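You operate a simulated robot arm through the tools that you are given. There is no shell and no other tool. Be economical: measure what you need, move in short steps, check, and stop when the job is done.

You run a simulated robot arm. Do the job below in one go: nothing can be reset, and whatever is moved stays where it is left.

Task
Put things in order on the open end of the work table. At the end: the green bowl from the open end of the work table is on the teal rubber mat; the brown pot brush stands where the pink beaker stood; the white rolled napkin from the open end of the work table stands where the brown pot brush stood; the brown wooden mortar stands where the green bowl stood; the pink beaker from the open end of the work table is on the blue milk carton; whatever was shut is shut again. Leave all else as you found it, and nothing knocked over.
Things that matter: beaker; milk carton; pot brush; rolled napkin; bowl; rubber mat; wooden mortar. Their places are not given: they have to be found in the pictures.

The check looks at the end state, three seconds after you hand in, the way a careful person would. Anything else that was tipped, shoved, dropped, spilled or broken makes it a failure.

Robot
A 6-joint arm with a two-finger parallel gripper, fixed in place. Base frame: the origin is at the foot of the arm, x ahead of it, y to its left, z up; the work surface is at about z = 0. Units: m, rad, N and s.
With the tool pointing down near the work surface it reaches from about 0.18 to 0.46 m from the base axis. Its first joint turns from -1.222 to 1.222 rad. Payload 1.9 kg.
The TCP is the grasp point between the finger pads, 0.023 m short of the fingertips. In the tool frame z runs along the fingers and y along their closing line. The gripper opens to 0.094 m. The fingers are 0.038 m wide and 0.01 m thick; the gripper's body (0.054 by 0.096 m) begins 0.039 m behind the TCP.
Orientation is told as [roll, pitch, yaw] about the base's x, y, z axes, in that order, counted from this pose: with the fingers straight down and closing along the base's y, the tool's x points along the base's -x, its y along +y and its z along -z.

Tools
- The arm moves only by the tool servo_tool. Its arguments are lists of equal length, an entry for each row: "claw": the gripper command, from -1 (shut) to 1 (fully open), values between in proportion; "linear": the shift along the tool's x, y, z in cm, a list of three; "turn": the turn, a rotation vector about the tool's x, y, z in rad, a list of three. In form: {"claw": [claw, ...], "linear": [[tx, ty, tz], ...], "turn": [[rx, ry, rz], ...]}. A call has 1 to 12 rows; each row is the pose to reach, as a shift and turn from the pose commanded when the call began, along the tool's axes at that moment. Rows are played at 5 a second. More than 0.05 m and 0.15 rad between two rows, or a gripper value outside its range, and nothing of the call is played. Where a pose cannot be reached the arm comes as near as it can. A force on the tool above 40 N (or 10 N above the force at the start of the call, whichever is more), or a blocked arm, ends the call early, and 0.2 s more pass. The fingers move at their own pace (about 0.108 m/s each) and stop on an object; they squeeze with about 21 N. The grip force told is the motor's: it shows also when the fingers shut on nothing. Time passes only in rows, and 0.2 s behind the last, so rows that repeat a pose let the fingers close. It gives the time, the measured TCP pose, the force on the tool (base axes), the opening and the grip force at its end, in the units of the frame above (readings bear some noise).
- Cameras (640 x 400 px; columns grow to the right, rows downward): "scene" is fixed at [0.0722, 0.3216, 0.4441]; the picture's right is [-0.74, -0.67, 0.00], its down [-0.24, 0.27, -0.93] and it looks along [0.62, -0.69, -0.37] (base axes); focal length 214 px, centre (320, 200). "wrist" rides on the gripper at [-0.039, 0, -0.044] in the tool frame; the picture's right is [0.00, -1.00, 0.00], its down [0.97, 0.00, -0.24] and it looks along [0.24, 0.00, 0.97] (tool axes); focal length 218 px, centre (320, 200).
- capture(camera): a new picture of that camera. It takes no simulated time.
- locate(camera, pixels): for up to 12 pixels [column, row] of the newest picture of that camera ("zoom" is the newest enlarged one), the place [x, y, z] in the base frame of the surface seen there, good to about 0.003 m, but the place of the scene camera against the robot may be out by one fixed shift of up to 0.018 m in any direction. It takes no simulated time.
- enlarge(camera, box): a new picture of the part [left, top, right, bottom] of that camera's present view, enlarged. It takes no simulated time.
- sign_off(): hands the job in; it is judged then, once.

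Keep the steps short. Do not move on a guess: measure, check each grasp and each placing, and mend mistakes. In all there are 80 turns and 54 pictures (those below and enlarged ones count). Leave the gripper open and the arm clear of the work at the hand-in unless told otherwise, and finish with a single line.

The tools are called after ">>>" as name(argument=value, ...) on one line, values as JSON. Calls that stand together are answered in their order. servo_tool: Moves the arm, as the interface text tells. Its arguments: {"type":"object","properties":{"claw":{"type":"array","items":{"type":"number"}},"linear":{"type":"array","items":{"type":"array","items":{"type":"number"}}},"turn":{"type":"array","items":{"type":"array","items":{"type":"number"}}}},"required":["claw","linear","turn"]} The other tools are called the same way: capture (camera) takes a picture; locate (camera, pixels) gives the place of the surface under pixels of a picture; enlarge (camera, box) takes an enlarged picture of a part of a camera's view; sign_off () hands the job in.

At the start:

```text
time_s: 0.0
position: [0.2193, 0.0554, 0.4281]
orientation: [0.002, -0.002, 0.0]
ft_force: [0.0, -1.1, 0.3]
grip_width: 0.0941
finger_force: 0.1
```

scene: 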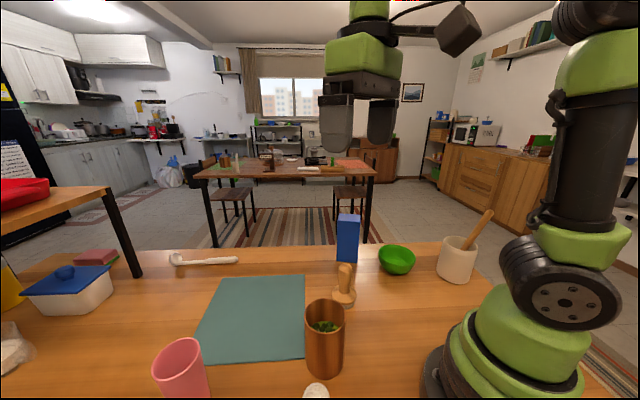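
wrist: 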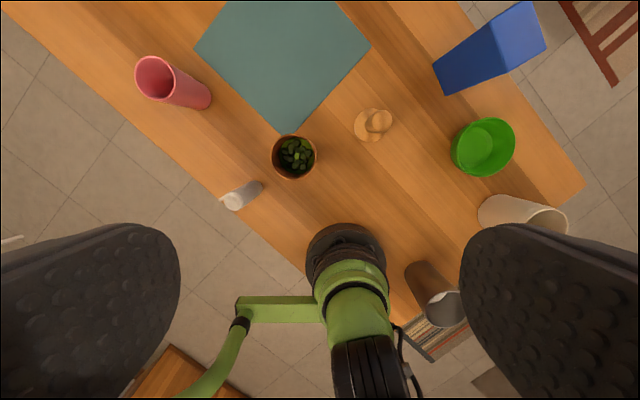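

I see the pink beaker, a teal mat, a copper-coloured cup with green contents, a knobbed wooden thing, the blue carton, the green bowl and a cream vessel with a stick. I'll zoom in to tell them apart.

>>> enlarge(camera="scene", box=[280, 200, 520, 400])

>>> enlarge(camera="wrist", box=[200, 80, 600, 340])

>>> locate(camera="wrist", pixels=[[155, 80], [205, 97], [295, 157], [378, 118], [360, 135], [482, 148], [520, 20], [440, 85], [500, 215], [240, 195], [290, 70], [435, 295]])

```text
2.00 times, centred on (400, 300) of scene
```

zoom: 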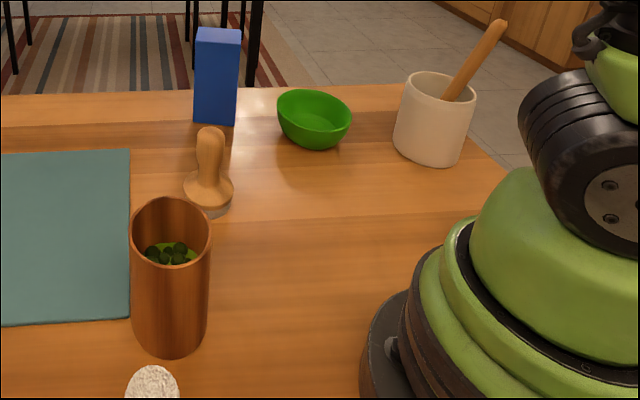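

```text
1.54 times, centred on (400, 210) of wrist
```

zoom: 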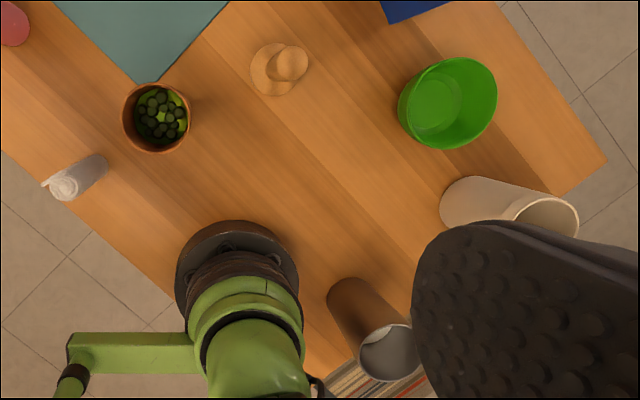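

```text
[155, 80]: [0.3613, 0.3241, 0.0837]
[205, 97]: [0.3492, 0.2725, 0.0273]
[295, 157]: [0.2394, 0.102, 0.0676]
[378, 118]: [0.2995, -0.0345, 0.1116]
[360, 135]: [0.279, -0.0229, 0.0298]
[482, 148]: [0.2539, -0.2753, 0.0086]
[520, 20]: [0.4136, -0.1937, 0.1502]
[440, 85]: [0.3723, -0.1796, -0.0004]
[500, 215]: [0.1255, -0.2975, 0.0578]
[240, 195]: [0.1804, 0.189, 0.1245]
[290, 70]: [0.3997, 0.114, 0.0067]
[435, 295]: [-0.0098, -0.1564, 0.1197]
```

The copper-brown wooden cup with the green contents is the mortar. The brush is the knobbed piece, and the white roll is the napkin. Nothing blocks anything else if I work in this order: bowl, mortar, beaker, brush, napkin. I'll move above the bowl, about (0.25, -0.27), to measure it.

>>> servo_tool(claw=[1, 1, 1, 1, 1, 1, 1, 1, 1], linear=[[0, -4, 0], [0, -8, 1], [-1, -12, 3], [-1, -16, 5], [-2, -20, 6], [-2, -24, 8], [-3, -28, 10], [-3, -32, 12], [-3, -32, 12]], turn=[[0, 0, 0], [0, 0, 0], [0, 0, 0], [0, 0, 0], [0, 0, 0], [0, 0, 0], [0, 0, 0], [0, 0, 0], [0, 0, 0]])

>>> capture(camera="wrist")

>>> capture(camera="scene")

```text
time_s: 2.0
position: [0.2479, -0.2657, 0.3073]
orientation: [0.002, -0.003, -0.001]
ft_force: [-0.1, 0.9, -0.5]
grip_width: 0.0941
finger_force: 0.0
```

```text
49 pictures are left
```

wrist: 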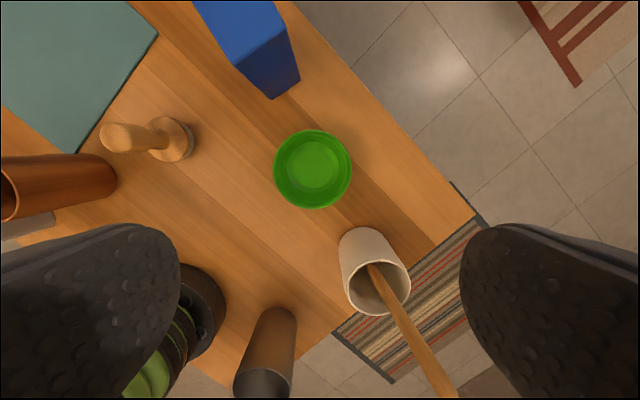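

```text
48 pictures are left
```

scene: 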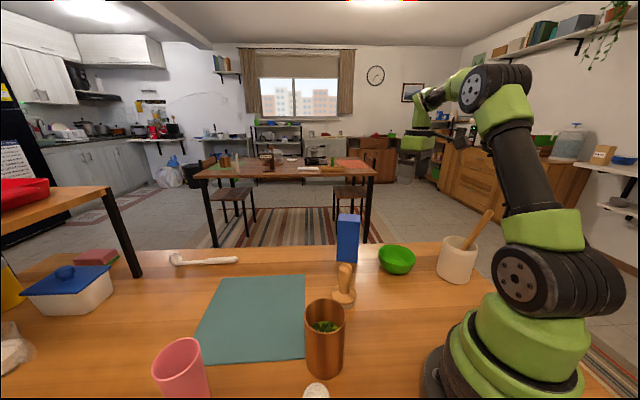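

The bowl is at about (313,169) in the wrist view. I'll measure its rim, floor and outline, along with the carton top and the crock.

>>> locate(camera="wrist", pixels=[[277, 170], [349, 170], [313, 132], [313, 206], [313, 172], [282, 150], [345, 150], [255, 30], [204, 5], [282, 38], [346, 262], [408, 285]])

>>> enlarge(camera="wrist", box=[253, 119, 373, 219])

```text
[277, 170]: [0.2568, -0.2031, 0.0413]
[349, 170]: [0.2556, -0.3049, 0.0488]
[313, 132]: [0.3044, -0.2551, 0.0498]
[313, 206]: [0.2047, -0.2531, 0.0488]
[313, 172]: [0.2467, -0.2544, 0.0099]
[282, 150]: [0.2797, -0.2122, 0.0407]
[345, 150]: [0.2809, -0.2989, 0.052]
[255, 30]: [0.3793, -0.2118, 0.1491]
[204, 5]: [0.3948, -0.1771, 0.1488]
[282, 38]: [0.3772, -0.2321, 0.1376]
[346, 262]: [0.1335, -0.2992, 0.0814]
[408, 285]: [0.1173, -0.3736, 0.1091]
```

```text
4.00 times, centred on (313, 169) of wrist
```

zoom: 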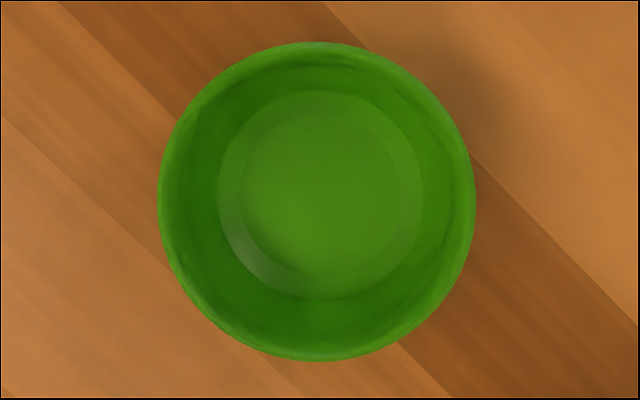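

The bowl's centre is (0.2545, -0.2545), its radius is about 0.051 and its rim is at z≈0.05. I'll take the rim on its +y side. First I'll go to 0.10 height over (0.2545, -0.206) and check there.

>>> servo_tool(claw=[1, 1, 1, 1, 1, 1], linear=[[-0.6, 3, 3], [-0.66, 5.97, 7], [-0.66, 5.97, 12], [-0.66, 5.97, 16], [-0.66, 5.97, 20], [-0.66, 5.97, 20]], turn=[[0, 0, 0], [0, 0, 0], [0, 0, 0], [0, 0, 0], [0, 0, 0], [0, 0, 0]])

>>> capture(camera="wrist")

>>> locate(camera="scene", pixels=[[220, 277], [304, 275], [304, 358], [197, 362], [255, 315], [347, 214], [396, 262]])

```text
time_s: 3.4
position: [0.2561, -0.2043, 0.105]
orientation: [0.002, -0.001, 0.002]
ft_force: [-0.2, -0.6, -0.5]
grip_width: 0.0941
finger_force: 0.1
```

```text
46 pictures are left
```

wrist: 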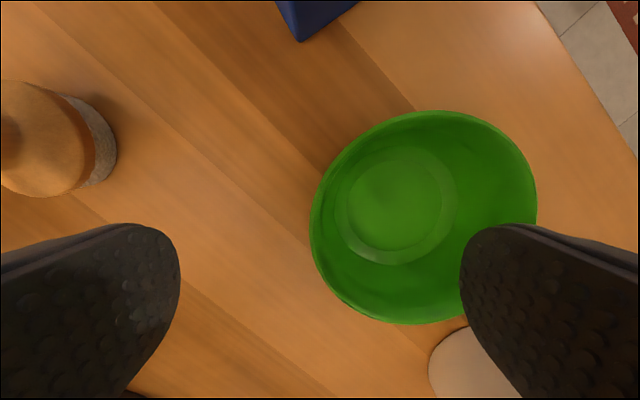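

```text
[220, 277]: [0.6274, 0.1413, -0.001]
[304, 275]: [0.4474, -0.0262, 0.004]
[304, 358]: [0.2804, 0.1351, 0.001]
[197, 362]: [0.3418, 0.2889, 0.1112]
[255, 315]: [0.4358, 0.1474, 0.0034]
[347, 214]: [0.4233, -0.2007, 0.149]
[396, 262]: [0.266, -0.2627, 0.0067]
```

The rim sits between the fingers. I'll descend to z≈0.05 and close.

>>> servo_tool(claw=[1, 1, 1, 0, -1, -1, -1, -1], linear=[[0, -0.1, 3], [0, -0.1, 5.4], [0, -0.1, 5.4], [0, -0.1, 5.4], [0, -0.1, 5.4], [0, -0.1, 5.4], [0, -0.1, 5.4], [0, -0.1, 5.4]], turn=[[0, 0, 0], [0, 0, 0], [0, 0, 0], [0, 0, 0], [0, 0, 0], [0, 0, 0], [0, 0, 0], [0, 0, 0]])

>>> capture(camera="wrist")

```text
time_s: 5.2
position: [0.2562, -0.2063, 0.0527]
orientation: [-0.001, -0.001, 0.0]
ft_force: [1.2, 0.4, 6.2]
grip_width: 0.0177
finger_force: 21.1
```

```text
45 pictures are left
```

wrist: 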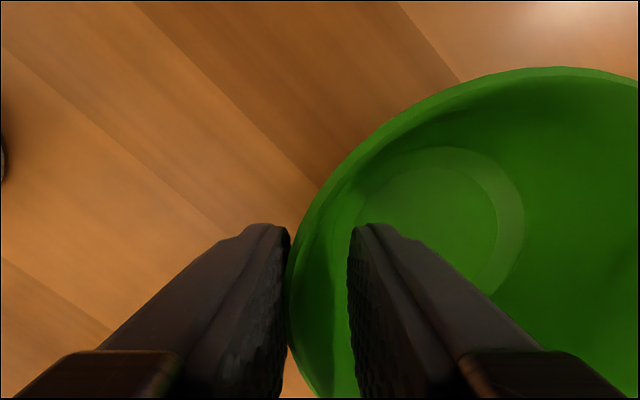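

It's gripped at an opening of 0.018. I'll lift it 12 cm and check it.

>>> servo_tool(claw=[-1, -1, -1, -1, -1], linear=[[0, 0, -1], [0, 0, -4], [0, 0, -8], [0, 0, -12], [0, 0, -12]], turn=[[0, 0, 0], [0, 0, 0], [0, 0, 0], [0, 0, 0], [0, 0, 0]])

>>> capture(camera="scene")

>>> capture(camera="wrist")

```text
time_s: 6.4
position: [0.2581, -0.2064, 0.1728]
orientation: [0.002, -0.001, -0.002]
ft_force: [0.5, -0.5, 0.9]
grip_width: 0.0001
finger_force: 21.1
```

```text
44 pictures are left
```

scene: 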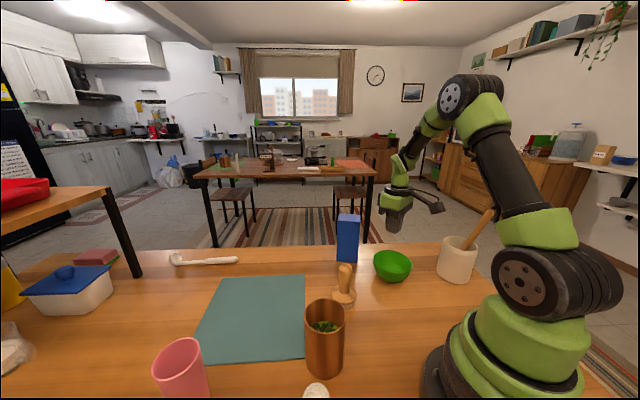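

```text
43 pictures are left
```

wrist: 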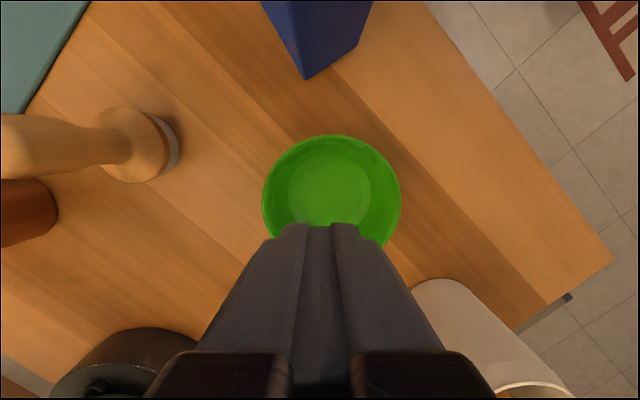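

The grip slipped off because the wall slopes. The bowl is still upright but has shifted. I'll measure its wall profile and new place.

>>> enlarge(camera="scene", box=[352, 232, 432, 292])

>>> locate(camera="wrist", pixels=[[264, 200], [400, 200], [332, 137], [270, 200], [277, 200], [284, 200], [291, 200], [298, 200], [332, 145], [332, 155], [332, 165], [330, 190]])

>>> locate(camera="zoom", pixels=[[320, 200], [320, 220], [320, 250], [320, 280], [320, 310], [320, 340], [320, 360], [175, 180], [190, 250], [220, 300], [460, 190], [320, 140]])

```text
6.67 times, centred on (392, 262) of scene
```

zoom: 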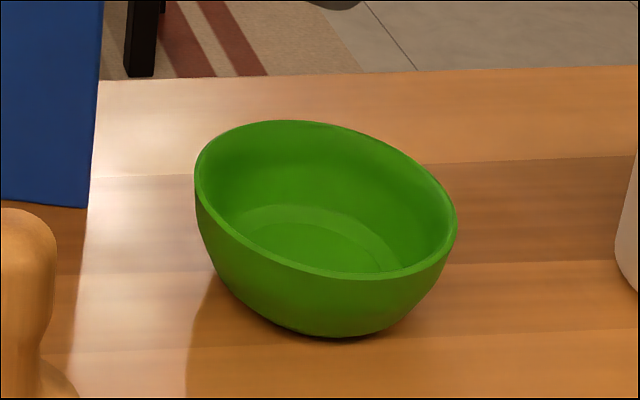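

```text
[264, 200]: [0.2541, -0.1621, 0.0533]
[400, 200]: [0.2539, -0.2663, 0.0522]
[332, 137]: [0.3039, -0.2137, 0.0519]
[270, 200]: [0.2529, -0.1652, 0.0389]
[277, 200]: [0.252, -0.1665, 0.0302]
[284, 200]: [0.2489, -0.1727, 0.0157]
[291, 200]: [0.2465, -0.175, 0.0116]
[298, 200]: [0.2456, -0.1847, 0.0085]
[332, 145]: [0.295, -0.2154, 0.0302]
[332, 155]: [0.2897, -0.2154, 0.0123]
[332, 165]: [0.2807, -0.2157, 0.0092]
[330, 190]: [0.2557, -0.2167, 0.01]
```

```text
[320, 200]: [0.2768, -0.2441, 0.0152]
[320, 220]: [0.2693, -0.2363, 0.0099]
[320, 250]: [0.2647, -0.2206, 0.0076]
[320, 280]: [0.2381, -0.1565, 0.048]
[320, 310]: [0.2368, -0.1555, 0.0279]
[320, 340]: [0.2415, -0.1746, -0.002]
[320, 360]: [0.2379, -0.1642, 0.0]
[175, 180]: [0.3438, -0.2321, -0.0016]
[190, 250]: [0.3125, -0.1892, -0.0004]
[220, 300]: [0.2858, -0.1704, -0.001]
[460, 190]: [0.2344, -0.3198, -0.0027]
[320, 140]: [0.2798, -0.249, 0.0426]
```

The bowl now stands level at centre (0.254, -0.214), rim z 0.052. Only the top 1.5 cm of the wall is steep. I'll take the rim shallowly, with the tool tilted slightly to follow the wall, starting with a hover.

>>> servo_tool(claw=[1, 1, 1, 1, 1], linear=[[0, 0, 0], [0.2, 2.2, 2], [0.4, 4.3, 4], [0.4, 4.3, 7], [0.4, 4.3, 7]], turn=[[0, 0, 0], [0.08, 0, 0], [0.16, 0, 0], [0.16, 0, 0], [0.16, 0, 0]])

>>> capture(camera="wrist")

```text
time_s: 7.6
position: [0.2534, -0.1627, 0.1]
orientation: [-0.158, -0.002, 0.002]
ft_force: [-0.9, 0.0, 0.7]
grip_width: 0.0941
finger_force: 0.1
```

```text
41 pictures are left
```

wrist: 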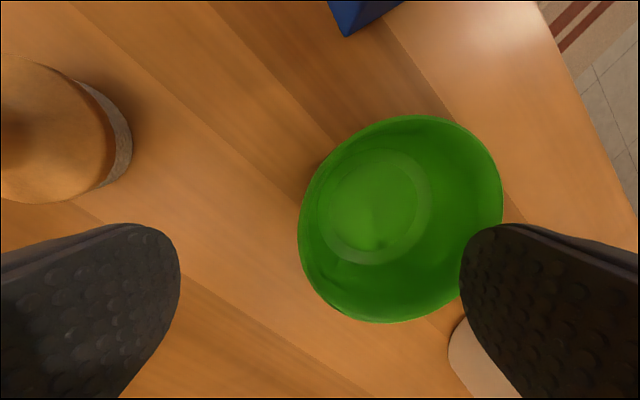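

The setup looks right. I'll descend 4 cm straight down and close in stages.

>>> servo_tool(claw=[1, 1, 0.4, -0.1, -0.4, -0.6, -0.8, -1, -1, -1], linear=[[0, 0.31, 2], [0, 0.6, 3.95], [0, 0.6, 3.95], [0, 0.6, 3.95], [0, 0.6, 3.95], [0, 0.6, 3.95], [0, 0.6, 3.95], [0, 0.6, 3.95], [0, 0.6, 3.95], [0, 0.6, 3.95]], turn=[[0, 0, 0], [0, 0, 0], [0, 0, 0], [0, 0, 0], [0, 0, 0], [0, 0, 0], [0, 0, 0], [0, 0, 0], [0, 0, 0], [0, 0, 0]])

>>> capture(camera="wrist")

```text
time_s: 9.8
position: [0.2526, -0.1613, 0.0614]
orientation: [-0.158, -0.003, -0.001]
ft_force: [-1.4, -1.1, 4.8]
grip_width: 0.0138
finger_force: 21.3
```

```text
40 pictures are left
```

wrist: 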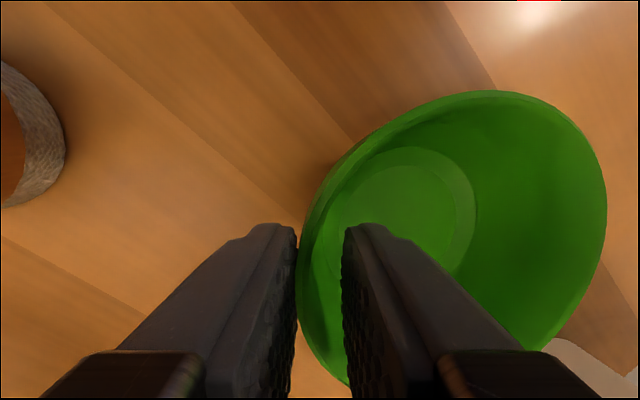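

The opening is 0.0138 and steady. I'll lift 1.5 cm slowly as a test.

>>> servo_tool(claw=[-1, -1, -1, -1], linear=[[0, -0.08, -0.5], [0, -0.16, -1], [0, -0.24, -1.5], [0, -0.24, -1.5]], turn=[[0, 0, 0], [0, 0, 0], [0, 0, 0], [0, 0, 0]])

>>> capture(camera="wrist")

>>> enlarge(camera="scene", box=[320, 180, 480, 300])

```text
time_s: 10.8
position: [0.2521, -0.1628, 0.0762]
orientation: [-0.159, 0.0, 0.0]
ft_force: [0.7, 0.5, -0.7]
grip_width: 0.0135
finger_force: 21.0
```

```text
39 pictures are left
```

wrist: 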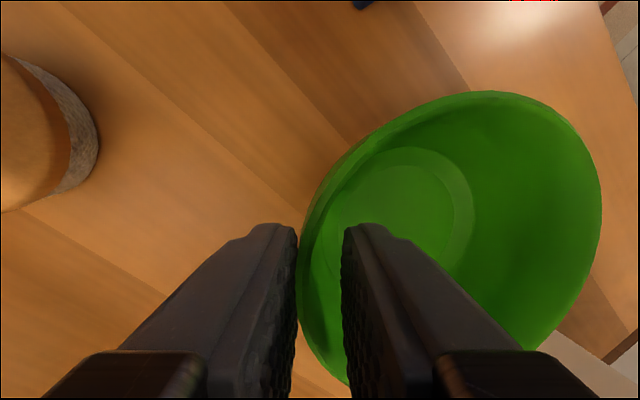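

```text
3.33 times, centred on (400, 240) of scene
```

zoom: 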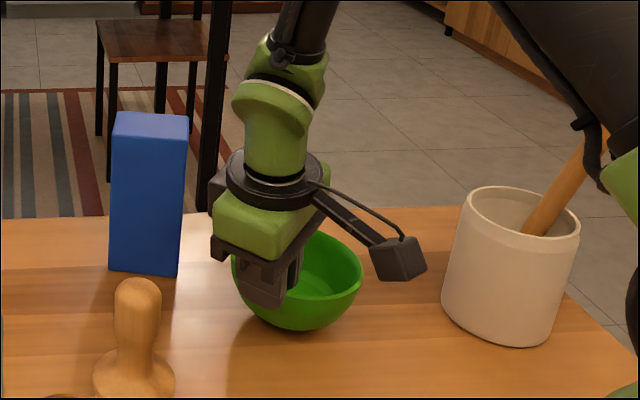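

The bowl is held. I'll raise it to z≈0.25.

>>> servo_tool(claw=[-1, -1, -1, -1, -1, -1, -1], linear=[[0, -0.32, -2], [0, -0.79, -5], [0, -1.27, -8], [0, -1.74, -11], [0, -2.22, -14], [0, -2.69, -16.8], [0, -2.69, -16.8]], turn=[[0, 0, 0], [0, 0, 0], [0, 0, 0], [0, 0, 0], [0, 0, 0], [0, 0, 0], [0, 0, 0]])

```text
time_s: 12.4
position: [0.2517, -0.1614, 0.2494]
orientation: [-0.156, -0.003, 0.0]
ft_force: [-0.2, 0.3, -1.8]
grip_width: 0.0134
finger_force: 20.5
```

Still held. I'll move over to the mat.

>>> servo_tool(claw=[-1, -1, -1, -1, -1, -1, -1, -1, -1, -1, -1, -1], linear=[[-0.6, 1.5, -0.24], [-1.8, 4.6, -0.74], [-3, 7.7, -1.2], [-4.2, 10.7, -1.7], [-5.4, 13.8, -2.2], [-6.6, 16.8, -2.7], [-7.8, 19.9, -3.2], [-9, 22.9, -3.7], [-10.2, 26, -4.2], [-11.4, 29, -4.65], [-12, 30.6, -4.9], [-12, 30.6, -4.9]], turn=[[0, 0, 0], [0, 0, 0], [0, 0, 0], [0, 0, 0], [0, 0, 0], [0, 0, 0], [0, 0, 0], [0, 0, 0], [0, 0, 0], [0, 0, 0], [0, 0, 0], [0, 0, 0]])

>>> capture(camera="wrist")

>>> capture(camera="scene")

```text
time_s: 15.0
position: [0.3719, 0.1493, 0.2488]
orientation: [-0.159, 0.002, 0.001]
ft_force: [0.2, -0.2, -1.1]
grip_width: 0.0132
finger_force: 21.1
```

```text
37 pictures are left
```

wrist: 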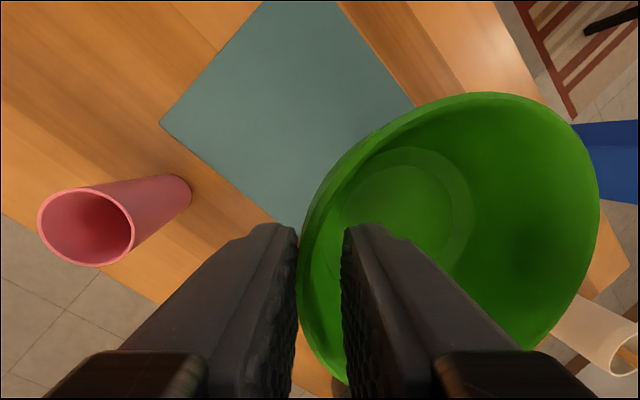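

```text
36 pictures are left
```

scene: 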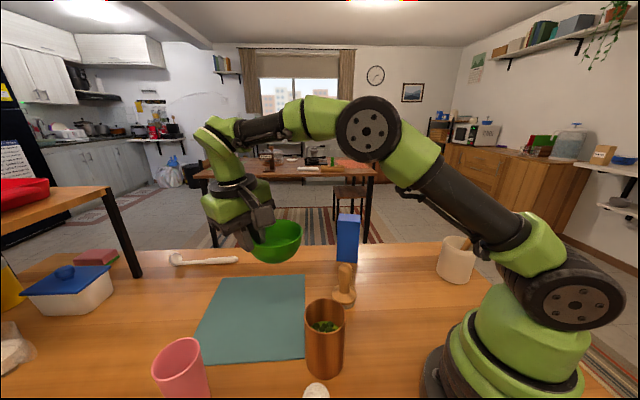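

The bowl is held near the mat. I'll measure the mat edges and the beaker from here.

>>> locate(camera="wrist", pixels=[[162, 124], [275, 215], [262, 5], [410, 104], [345, 10], [290, 150], [130, 225], [40, 235], [85, 190], [90, 265], [190, 185], [160, 175]])

```text
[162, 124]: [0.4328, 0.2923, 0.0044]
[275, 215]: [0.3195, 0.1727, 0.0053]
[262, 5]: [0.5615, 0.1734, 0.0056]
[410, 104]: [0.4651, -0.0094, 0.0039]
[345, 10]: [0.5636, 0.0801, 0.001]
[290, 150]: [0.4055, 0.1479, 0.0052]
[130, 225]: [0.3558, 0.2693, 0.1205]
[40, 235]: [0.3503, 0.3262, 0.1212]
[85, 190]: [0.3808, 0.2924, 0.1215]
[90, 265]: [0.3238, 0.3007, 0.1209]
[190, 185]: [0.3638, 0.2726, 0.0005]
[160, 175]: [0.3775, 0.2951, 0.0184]
```

The mat's near corner is about (0.275, 0.124) and its left corner (0.433, 0.292), with the top at z≈0.005. The bowl will go at about (0.384, 0.117). I'll lower it to just above contact.

>>> servo_tool(claw=[-1, -1, -1, -1, -1, -1, -1], linear=[[-1.2, 2.07, -0.33], [-1.2, 2.7, 3.6], [-1.2, 3.34, 7.5], [-1.2, 3.97, 11.5], [-1.2, 4.6, 15.4], [-1.2, 4.92, 17.4], [-1.2, 4.92, 17.4]], turn=[[0, 0, 0], [0, 0, 0], [0, 0, 0], [0, 0, 0], [0, 0, 0], [0, 0, 0], [0, 0, 0]])

>>> enlarge(camera="scene", box=[180, 200, 340, 320])

```text
time_s: 16.6
position: [0.3828, 0.1706, 0.0681]
orientation: [-0.16, -0.002, 0.0]
ft_force: [0.0, -0.2, 0.0]
grip_width: 0.0132
finger_force: 20.9
```

```text
3.33 times, centred on (260, 260) of scene
```

zoom: 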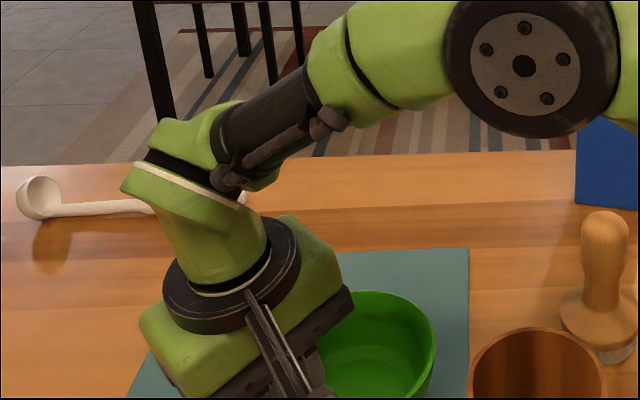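

Fz has gone to about 0, so contact is close. I'll go down in 2 mm steps, then open slowly.

>>> servo_tool(claw=[-1, -1, -1], linear=[[0, 0.03, 0.15], [0, 0.05, 0.3], [0, 0.05, 0.3]], turn=[[0, 0, 0], [0, 0, 0], [0, 0, 0]])

```text
time_s: 17.4
position: [0.3848, 0.1693, 0.0662]
orientation: [-0.156, -0.002, -0.001]
ft_force: [-3.5, 13.5, 17.4]
grip_width: 0.0135
finger_force: 21.0
```

Firm contact on the mat. I'll ease off 1.5 mm, open part way, then rise along the tool axis.

>>> servo_tool(claw=[-1, -0.5, -0.2, -0.1, -0.1, -0.1, -0.1, -0.1], linear=[[0, 0, -0.15], [0, 0, -0.15], [0, 0, -0.15], [0, 0, -0.15], [0, 0, -2], [0, 0, -5], [0, 0, -9], [0, 0, -13]], turn=[[0, 0, 0], [0, 0, 0], [0, 0, 0], [0, 0, 0], [0, 0, 0], [0, 0, 0], [0, 0, 0], [0, 0, 0]])

>>> capture(camera="wrist")

```text
time_s: 19.2
position: [0.3832, 0.1905, 0.1923]
orientation: [-0.158, -0.001, 0.001]
ft_force: [0.0, -0.5, -1.4]
grip_width: 0.0422
finger_force: 0.1
```

```text
34 pictures are left
```

wrist: 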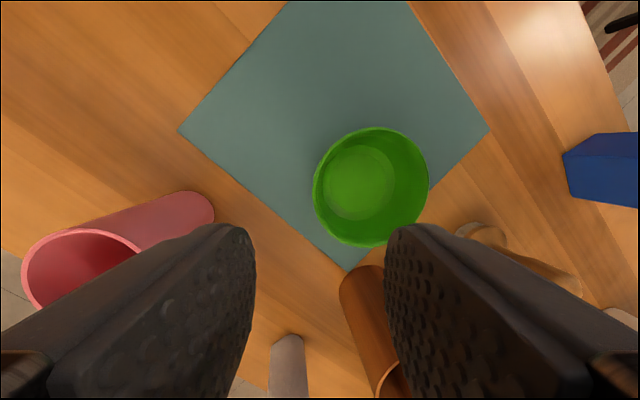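

The bowl stands on the mat. Next is the mortar: I'll rise, untilt, and hover over about (0.24, 0.10) to measure it.

>>> servo_tool(claw=[0, 1, 1, 1, 1, 1, 1, 1], linear=[[0, -0.6, -4], [0, -1.2, -8], [2.5, -3.3, -9], [5.5, -5, -9.2], [8.5, -7, -9.3], [11.5, -9, -9.4], [14.3, -10.6, -9.44], [14.3, -10.6, -9.44]], turn=[[0, 0, 0], [0, 0, 0], [-0.08, 0, 0], [-0.158, 0, 0], [-0.158, 0, 0], [-0.158, 0, 0], [-0.158, 0, 0], [-0.158, 0, 0]])

>>> capture(camera="wrist")

```text
time_s: 21.0
position: [0.3654, 0.1675, 0.335]
orientation: [-0.003, 0.001, 0.0]
ft_force: [0.4, -0.2, -0.6]
grip_width: 0.0937
finger_force: 0.0
out of reach, approached as far as the arm can: row 2, 3, 4, 5, 6, 7, 8
```

```text
33 pictures are left
```

wrist: 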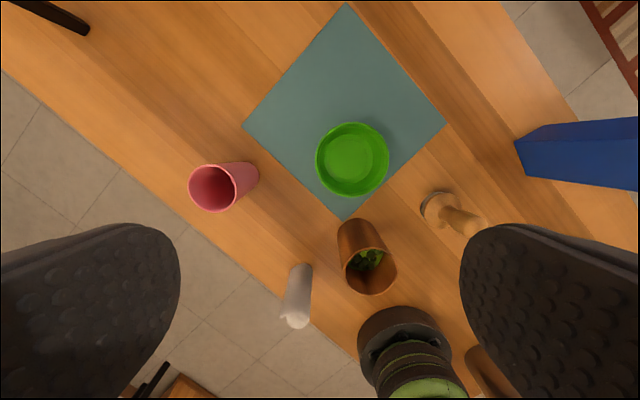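

The arm ran out of reach on the way up, but this view is good. I'll measure the mortar, napkin, bowl and brush.

>>> locate(camera="wrist", pixels=[[352, 158], [318, 160], [387, 158], [345, 272], [394, 272], [368, 292], [370, 262], [340, 230], [295, 320], [308, 275], [437, 205], [224, 165]])

>>> enlarge(camera="wrist", box=[260, 180, 500, 330])

```text
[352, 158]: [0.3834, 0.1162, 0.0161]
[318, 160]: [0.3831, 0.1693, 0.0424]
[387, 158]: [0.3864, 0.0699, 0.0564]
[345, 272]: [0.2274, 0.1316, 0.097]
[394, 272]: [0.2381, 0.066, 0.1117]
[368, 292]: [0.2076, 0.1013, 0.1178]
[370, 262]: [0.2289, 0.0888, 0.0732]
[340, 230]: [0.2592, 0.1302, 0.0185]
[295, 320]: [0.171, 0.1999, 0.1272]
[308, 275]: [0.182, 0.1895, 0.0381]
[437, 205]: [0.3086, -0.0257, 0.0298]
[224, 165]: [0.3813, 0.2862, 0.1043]
```

```text
2.67 times, centred on (380, 255) of wrist
```

zoom: 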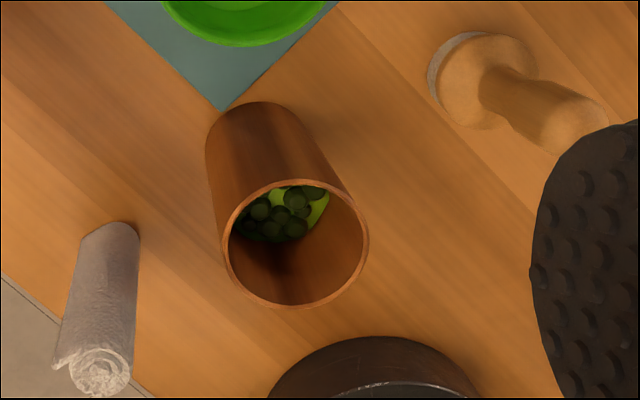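

The mortar's rim is at z≈0.117 with its centre near (0.24, 0.10). I'll move over it for an exact centre.

>>> servo_tool(claw=[1, 1, 1, 1, 1], linear=[[3, -1.5, 2], [6, -3, 4], [9.5, -5, 5.5], [12.5, -6.7, 5.5], [12.5, -6.7, 5.5]], turn=[[0, 0, 0], [0, 0, 0], [0, 0, 0], [0, 0, 0], [0, 0, 0]])

>>> capture(camera="wrist")

```text
time_s: 22.2
position: [0.3649, 0.1673, 0.3349]
orientation: [-0.001, 0.0, 0.0]
ft_force: [0.0, -0.4, 0.2]
grip_width: 0.0939
finger_force: 0.1
out of reach, approached as far as the arm can: row 1, 2, 3, 4, 5
```

```text
31 pictures are left
```

wrist: 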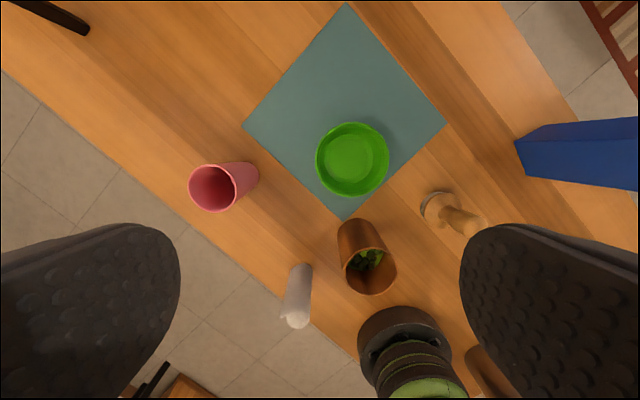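

The arm didn't budge; it may be stretched near a limit. I'll try a small straight-down move to see how it responds.

>>> servo_tool(claw=[1, 1, 1, 1], linear=[[0, 0, 3], [0, 0, 6], [0, 0, 9], [0, 0, 9]], turn=[[0, 0, 0], [0, 0, 0], [0, 0, 0], [0, 0, 0]])

```text
time_s: 23.2
position: [0.3659, 0.1675, 0.3361]
orientation: [-0.003, -0.003, 0.002]
ft_force: [1.3, 0.2, -0.1]
grip_width: 0.0937
finger_force: 0.2
out of reach, approached as far as the arm can: row 1, 2, 3, 4
```

There was no response, so perhaps the commanded pose ran away to somewhere unreachable too close to the base, around (0.115, 0.033, 0.157). I'll command it back outward and up, which is open air either way.

>>> servo_tool(claw=[1, 1, 1, 1, 1, 1], linear=[[0, 0, -4], [0, 0, -8], [0, 0, -12], [-4, 2, -14], [-8, 4, -14], [-12, 6, -14]], turn=[[0, 0, 0], [0, 0, 0], [0, 0, 0], [0, 0, 0], [0, 0, 0], [0, 0, 0]])

```text
time_s: 24.6
position: [0.3631, 0.1728, 0.3382]
orientation: [-0.001, 0.0, 0.002]
ft_force: [-0.1, 0.7, -0.6]
grip_width: 0.0939
finger_force: 0.1
out of reach, approached as far as the arm can: row 1, 2, 3, 4, 5, 6
```

The small sideways response suggests the arm is fully stretched (straight elbow) and inward moves stall there. I'll try easing along the reach circle, outward and down in small steps. That is open air above the mat.

>>> servo_tool(claw=[1, 1, 1, 1, 1, 1, 1, 1], linear=[[-0.3, 0.15, 0.7], [-0.6, 0.3, 1.4], [-0.9, 0.45, 2.2], [-1.2, 0.6, 3], [-1.5, 0.7, 4], [-1.8, 0.8, 5], [-1.8, 0.8, 6.5], [-1.8, 0.8, 8]], turn=[[0, 0, 0], [0, 0, 0], [0, 0, 0], [0, 0, 0], [0, 0, 0], [0, 0, 0], [0, 0, 0], [0, 0, 0]])

>>> capture(camera="scene")

```text
time_s: 26.4
position: [0.3909, 0.1741, 0.2787]
orientation: [-0.002, 0.0, 0.0]
ft_force: [-0.9, 0.6, 0.5]
grip_width: 0.0939
finger_force: 0.1
out of reach, approached as far as the arm can: row 5, 6, 7, 8
```

```text
30 pictures are left
```

scene: 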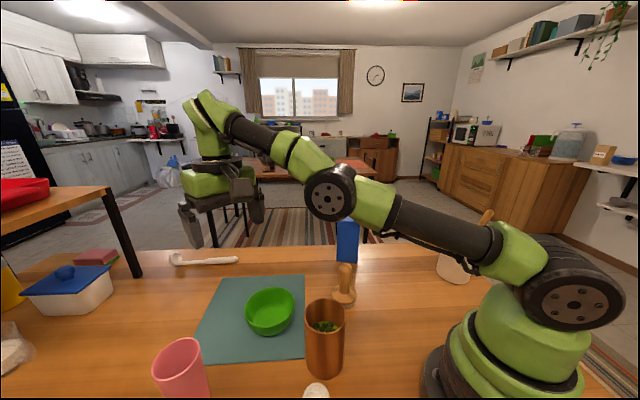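

The elbow is slightly over-straightened (bent the wrong way) and needs bringing back through straight. I'll stretch outward past the limit, then down and inward, staying at z≥0.18 in open air.

>>> servo_tool(claw=[1, 1, 1, 1, 1, 1, 1, 1, 1, 1, 1], linear=[[-1.8, 0.8, 0], [-3.6, 1.6, 0], [-5.4, 2.4, 0], [-5.4, 2.4, 2], [-5.4, 2.4, 4], [-5.4, 2.4, 6], [-4, 1.8, 8], [-2, 0.9, 9], [-1, 0.4, 10], [0, 0, 10], [0, 0, 10]], turn=[[0, 0, 0], [0, 0, 0], [0, 0, 0], [0, 0, 0], [0, 0, 0], [0, 0, 0], [0, 0, 0], [0, 0, 0], [0, 0, 0], [0, 0, 0], [0, 0, 0]])

>>> capture(camera="scene")

```text
time_s: 28.8
position: [0.4159, 0.1851, 0.1811]
orientation: [-0.001, 0.0, -0.001]
ft_force: [-1.7, 0.2, 0.1]
grip_width: 0.0941
finger_force: 0.1
out of reach, approached as far as the arm can: row 1, 2, 3, 4, 5, 6, 7, 9, 10, 11
```

```text
29 pictures are left
```

scene: 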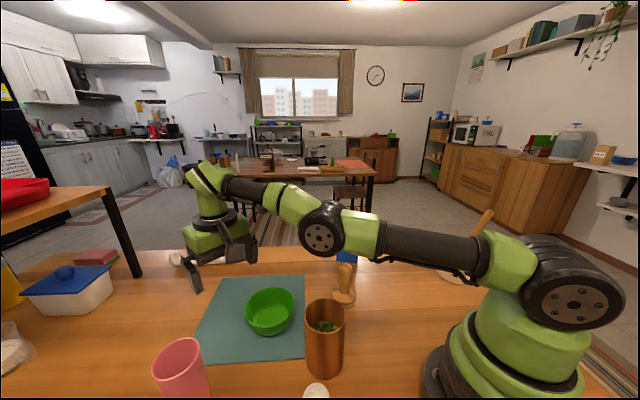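

The elbow is still in the wrong bend. I'll ride up the reach boundary in small steps, then make full-size straight drops to points that only the proper elbow bend can reach. Everything stays at z≥0.18.

>>> servo_tool(claw=[1, 1, 1, 1, 1, 1, 1, 1, 1, 1, 1], linear=[[-0.91, 0.41, 0], [-0.73, 0.33, -3], [-0.18, 0.08, -6], [0.46, -0.2, -9], [1.64, -0.73, -12], [3, -1.34, -14.5], [3, -1.34, -14.5], [3, -1.34, -9.6], [3, -1.34, -5], [4.1, -1.83, -2], [4.1, -1.83, -2]], turn=[[0, 0, 0], [0, 0, 0], [0, 0, 0], [0, 0, 0], [0, 0, 0], [0, 0, 0], [0, 0, 0], [0, 0, 0], [0, 0, 0], [0, 0, 0], [0, 0, 0]])

```text
time_s: 31.2
position: [0.3734, 0.1671, 0.2031]
orientation: [0.001, -0.001, 0.001]
ft_force: [-0.4, -0.1, -1.1]
grip_width: 0.0941
finger_force: 0.0
out of reach, approached as far as the arm can: row 1, 2, 3, 4, 5, 6, 7
```

Recovered: the elbow is back and the pose is reachable. I'll stay well inside the reach limits from now on. Moving inward over the mortar.

>>> servo_tool(claw=[1, 1, 1, 1, 1], linear=[[4, -2, -1], [7.5, -4, -2.5], [10.5, -5.5, -4], [13.3, -6.7, -6], [13.3, -6.7, -6]], turn=[[0, 0, 0], [0, 0, 0], [0, 0, 0], [0, 0, 0], [0, 0, 0]])

>>> capture(camera="wrist")

```text
time_s: 32.4
position: [0.2408, 0.0977, 0.2609]
orientation: [-0.001, -0.002, 0.001]
ft_force: [-0.1, -0.7, -0.4]
grip_width: 0.0939
finger_force: 0.0
```

```text
28 pictures are left
```

wrist: 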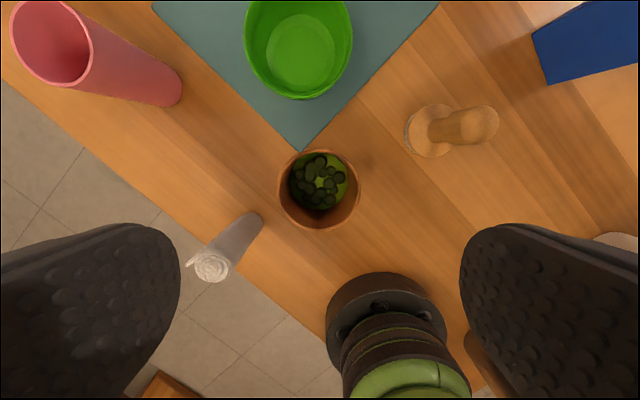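

>>> locate(camera="wrist", pixels=[[280, 188], [359, 188], [318, 150], [318, 228], [320, 180], [210, 266], [258, 217], [480, 125], [415, 130], [430, 157], [437, 104], [90, 50]])

```text
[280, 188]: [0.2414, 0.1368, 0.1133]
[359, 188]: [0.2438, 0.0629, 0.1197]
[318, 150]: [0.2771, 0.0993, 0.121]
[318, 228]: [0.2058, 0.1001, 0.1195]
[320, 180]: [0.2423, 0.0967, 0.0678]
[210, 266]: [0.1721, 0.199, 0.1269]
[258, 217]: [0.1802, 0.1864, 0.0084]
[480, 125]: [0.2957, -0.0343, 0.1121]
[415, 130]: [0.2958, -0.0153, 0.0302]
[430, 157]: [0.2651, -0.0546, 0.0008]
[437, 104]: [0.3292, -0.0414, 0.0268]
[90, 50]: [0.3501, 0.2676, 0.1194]
```

The mortar's rim centre is (0.2415, 0.0998), diameter 0.073, top z 0.12. I'll descend to z≈0.09 and close gently.

>>> servo_tool(claw=[1, 1, 1, 1, 1, 0.6, 0.2, -1, -1, -1], linear=[[-0.07, 0.21, 4], [-0.07, 0.21, 8], [-0.07, 0.21, 12], [-0.07, 0.21, 15], [-0.07, 0.21, 17], [-0.07, 0.21, 17], [-0.07, 0.21, 17], [-0.07, 0.21, 17], [-0.07, 0.21, 17], [-0.07, 0.21, 17]], turn=[[0, 0, 0], [0, 0, 0], [0, 0, 0], [0, 0, 0], [0, 0, 0], [0, 0, 0], [0, 0, 0], [0, 0, 0], [0, 0, 0], [0, 0, 0]])

```text
time_s: 34.6
position: [0.2412, 0.1006, 0.0916]
orientation: [0.001, -0.002, 0.0]
ft_force: [-0.3, -0.3, -0.4]
grip_width: 0.0737
finger_force: 20.9
```

It's held at 0.0737. I'll lift straight up 17 cm.

>>> servo_tool(claw=[-1, -1, -1, -1, -1, -1, -1], linear=[[0, 0, -1], [0, 0, -3.5], [0, 0, -7], [0, 0, -10.5], [0, 0, -14], [0, 0, -16.5], [0, 0, -17]], turn=[[0, 0, 0], [0, 0, 0], [0, 0, 0], [0, 0, 0], [0, 0, 0], [0, 0, 0], [0, 0, 0]])

>>> servo_tool(claw=[-1, -1, -1, -1, -1, -1, -1, -1, -1, -1, -1, -1], linear=[[0, -1.5, 0], [-0.1, -4.5, 0], [-0.2, -8, 0], [-0.4, -12, 0], [-0.5, -16, 0], [-0.7, -20, 0], [-0.9, -24, 0], [-1, -28, 0], [-1.2, -31.5, 0], [-1.33, -34, 0], [-1.33, -35.5, 0], [-1.33, -35.5, 0]], turn=[[0, 0, 0], [0, 0, 0], [0, 0, 0], [0, 0, 0], [0, 0, 0], [0, 0, 0], [0, 0, 0], [0, 0, 0], [0, 0, 0], [0, 0, 0], [0, 0, 0], [0, 0, 0]])

>>> capture(camera="wrist")

```text
time_s: 36.2
position: [0.2407, 0.0997, 0.2611]
orientation: [-0.004, -0.001, 0.003]
ft_force: [-0.6, 0.1, -3.4]
grip_width: 0.0735
finger_force: 20.5
```

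```text
time_s: 38.8
position: [0.2555, -0.2554, 0.2635]
orientation: [-0.001, 0.0, 0.0]
ft_force: [-0.6, 0.2, -1.8]
grip_width: 0.0736
finger_force: 21.3
```

```text
27 pictures are left
```

wrist: 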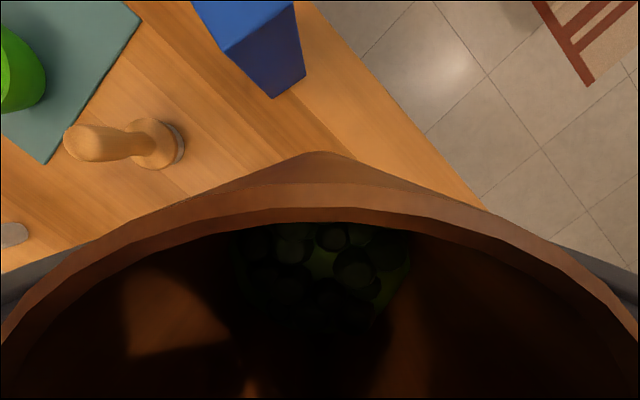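

The contents are in place. I'll lower to just above the table.

>>> servo_tool(claw=[-1, -1, -1, -1, -1, -1, -1, -1], linear=[[0, 0, 3], [0, 0, 7], [0, 0, 11], [0, 0, 14], [0, 0, 16], [0, 0, 16.8], [0, 0, 17.0], [0, 0, 17.1]], turn=[[0, 0, 0], [0, 0, 0], [0, 0, 0], [0, 0, 0], [0, 0, 0], [0, 0, 0], [0, 0, 0], [0, 0, 0]])

```text
time_s: 40.6
position: [0.2556, -0.2543, 0.0917]
orientation: [0.0, -0.001, 0.0]
ft_force: [-1.9, 2.0, 0.6]
grip_width: 0.0738
finger_force: 20.4
```

The weight is on the table. I'll release gently and rise straight up.

>>> servo_tool(claw=[-0.2, 0.7, 1, 1, 1, 1, 1, 1], linear=[[0, 0, 0.05], [0, 0, 0.05], [0, 0, 0], [0, 0, -3], [0, 0, -7], [0, 0, -11], [0, 0, -15], [0, 0, -18]], turn=[[0, 0, 0], [0, 0, 0], [0, 0, 0], [0, 0, 0], [0, 0, 0], [0, 0, 0], [0, 0, 0], [0, 0, 0]])

>>> capture(camera="wrist")

```text
time_s: 42.4
position: [0.253, -0.2551, 0.2714]
orientation: [0.0, -0.002, -0.001]
ft_force: [0.4, 0.1, -0.2]
grip_width: 0.0939
finger_force: 0.2
```

```text
26 pictures are left
```

wrist: 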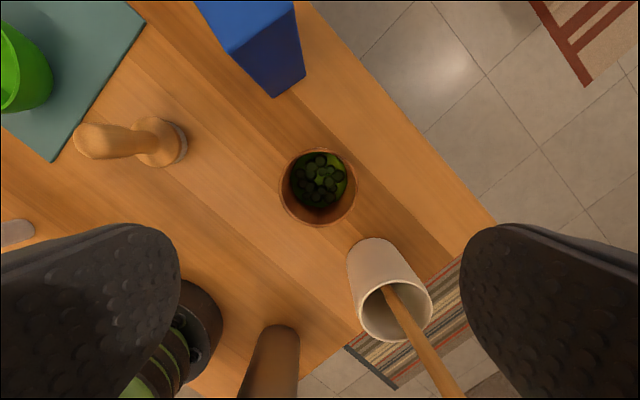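

The mortar stands at the bowl's old spot. Now I'll get a better view of the carton top.

>>> servo_tool(claw=[1, 1, 1, 1, 1], linear=[[-2, 2, 0], [-4, 5, -0.5], [-6, 7.5, -1], [-7, 8, -1.5], [-7, 8, -1.5]], turn=[[0, 0, 0], [0, 0, 0], [0, 0, 0], [0, 0, 0], [0, 0, 0]])

>>> capture(camera="wrist")

```text
time_s: 43.6
position: [0.325, -0.1733, 0.2859]
orientation: [0.0, -0.003, -0.001]
ft_force: [-0.6, -1.1, 0.1]
grip_width: 0.0941
finger_force: 0.0
```

```text
25 pictures are left
```

wrist: 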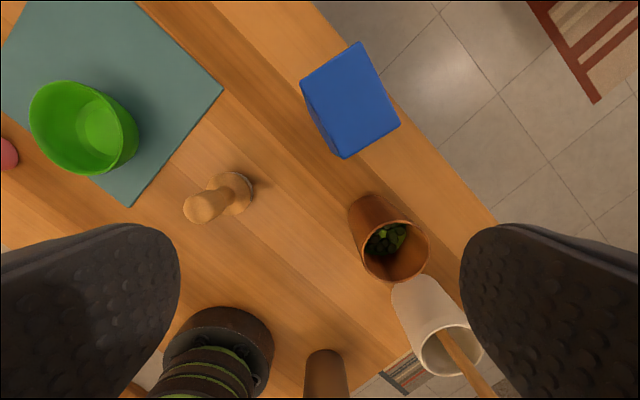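

>>> enlarge(camera="wrist", box=[280, 30, 440, 170])

>>> locate(camera="wrist", pixels=[[304, 82], [358, 45], [397, 123], [346, 155], [350, 100], [306, 90], [338, 145], [390, 122], [355, 50], [237, 192], [235, 175], [208, 205]])

```text
2.86 times, centred on (360, 100) of wrist
```

zoom: 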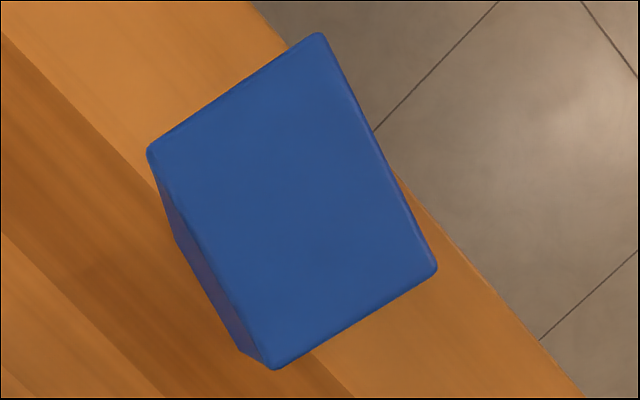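

```text
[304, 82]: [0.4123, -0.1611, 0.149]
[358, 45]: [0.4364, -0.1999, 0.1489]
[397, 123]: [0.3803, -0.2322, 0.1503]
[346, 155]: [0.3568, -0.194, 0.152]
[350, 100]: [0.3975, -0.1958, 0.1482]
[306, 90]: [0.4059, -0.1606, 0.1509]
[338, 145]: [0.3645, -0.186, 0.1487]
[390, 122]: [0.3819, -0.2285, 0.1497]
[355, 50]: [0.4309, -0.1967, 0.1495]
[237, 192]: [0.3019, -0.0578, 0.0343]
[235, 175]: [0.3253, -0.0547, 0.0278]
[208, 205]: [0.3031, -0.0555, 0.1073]
```

The carton top is centred at (0.3965, -0.197), 0.045 by 0.064, z 0.150. The beaker stands at about (0.352, 0.2975), radius 0.46 from the base, which is near my reach limit. I'll grasp it with the fingers leaning outward, which brings the wrist in. First I swing over near the beaker with yaw 0.70.

>>> servo_tool(claw=[1, 1, 1, 1, 1, 1, 1, 1, 1, 1, 1], linear=[[0.6, 3.7, 0.2], [1.1, 7.5, 0.3], [1.7, 11.2, 0.5], [2.2, 14.9, 0.6], [2.8, 18.7, 0.8], [3.3, 22.4, 1], [3.9, 26.1, 1.1], [4.4, 29.8, 1.3], [5, 33.6, 1.4], [5.5, 37.3, 1.6], [5.5, 37.3, 1.6]], turn=[[0, 0, -0.07], [0, 0, -0.14], [0, 0, -0.21], [0, 0, -0.28], [0, 0, -0.35], [0, 0, -0.42], [0, 0, -0.49], [0, 0, -0.56], [0, 0, -0.63], [0, 0, -0.7], [0, 0, -0.7]])

>>> capture(camera="wrist")

```text
time_s: 46.0
position: [0.2697, 0.1988, 0.27]
orientation: [0.0, -0.001, 0.701]
ft_force: [0.2, 0.4, -0.2]
grip_width: 0.0942
finger_force: 0.1
```

```text
23 pictures are left
```

wrist: 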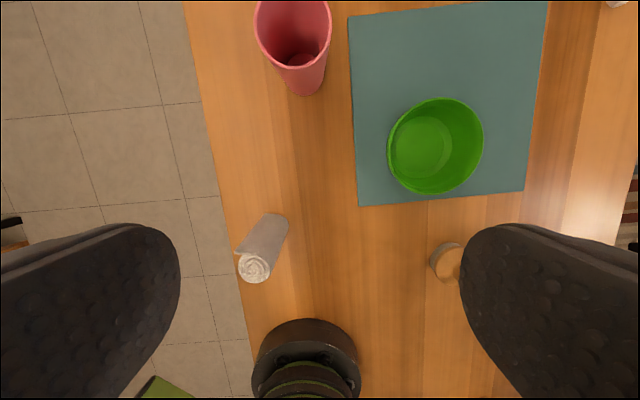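

The beaker is at top, about (293,40). I'll measure its rim and base.

>>> locate(camera="wrist", pixels=[[258, 35], [330, 35], [296, 67], [302, 60], [305, 94], [286, 80], [324, 82], [255, 268], [282, 220], [270, 240]])

>>> enlarge(camera="scene", box=[120, 300, 360, 400])

```text
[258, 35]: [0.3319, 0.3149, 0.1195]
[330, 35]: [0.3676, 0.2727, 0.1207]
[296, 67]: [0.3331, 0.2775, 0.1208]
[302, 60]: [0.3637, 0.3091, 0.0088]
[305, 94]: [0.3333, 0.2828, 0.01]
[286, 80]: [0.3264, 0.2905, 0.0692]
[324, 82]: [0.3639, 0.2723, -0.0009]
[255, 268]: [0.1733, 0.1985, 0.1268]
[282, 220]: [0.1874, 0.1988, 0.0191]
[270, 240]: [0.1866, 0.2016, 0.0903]
```

```text
2.67 times, centred on (240, 350) of scene
```

zoom: 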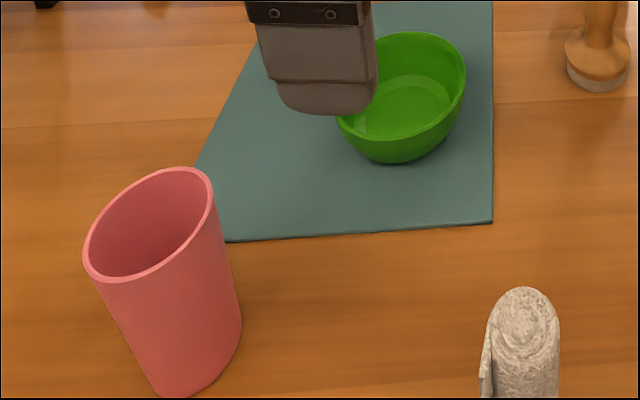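

The beaker's centre is about (0.352, 0.2975); its top is 0.057 wide and its base about 0.048. I'll tilt the fingers outward by 0.35 rad at a standoff 12 cm back along the approach.

>>> servo_tool(claw=[1, 1, 1, 1, 1], linear=[[-2, 0.6, 1], [-4, 1.2, 2.5], [-6, 1.7, 4.5], [-8.5, 2.2, 6.5], [-8.5, 2.2, 6.5]], turn=[[0, -0.1, 0], [0, -0.2, 0], [0, -0.3, 0], [0, -0.35, 0], [0, -0.35, 0]])

>>> capture(camera="wrist")

```text
time_s: 47.2
position: [0.3197, 0.272, 0.204]
orientation: [-0.001, -0.352, 0.702]
ft_force: [-0.3, -0.7, 0.8]
grip_width: 0.094
finger_force: 0.1
```

```text
21 pictures are left
```

wrist: 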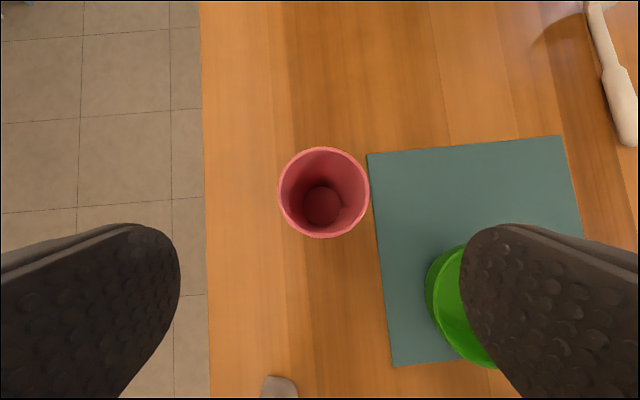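

>>> locate(camera="wrist", pixels=[[279, 193], [368, 193], [323, 149], [323, 237], [321, 206]])

```text
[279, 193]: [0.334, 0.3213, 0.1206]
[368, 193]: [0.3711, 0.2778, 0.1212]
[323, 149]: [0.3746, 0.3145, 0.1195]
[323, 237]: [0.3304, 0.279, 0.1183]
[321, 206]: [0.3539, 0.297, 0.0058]
```

The beaker's centre is (0.353, 0.298), in line with the approach. I'll go forward 11.8 cm along the tool axis and close.

>>> servo_tool(claw=[1, 1, 1, 1, 0.5, 0, -1, -1, -1], linear=[[0, -0.1, 4], [-0.1, -0.1, 8], [-0.1, -0.13, 10.5], [-0.1, -0.13, 11.8], [-0.1, -0.13, 11.8], [-0.1, -0.13, 11.8], [-0.1, -0.13, 11.8], [-0.1, -0.13, 11.8], [-0.1, -0.13, 11.8]], turn=[[0, 0, 0], [0, 0, 0], [0, 0, 0], [0, 0, 0], [0, 0, 0], [0, 0, 0], [0, 0, 0], [0, 0, 0], [0, 0, 0]])

```text
time_s: 49.2
position: [0.3529, 0.297, 0.0936]
orientation: [-0.003, -0.35, 0.702]
ft_force: [-0.3, 0.3, 0.6]
grip_width: 0.0582
finger_force: 21.0
```

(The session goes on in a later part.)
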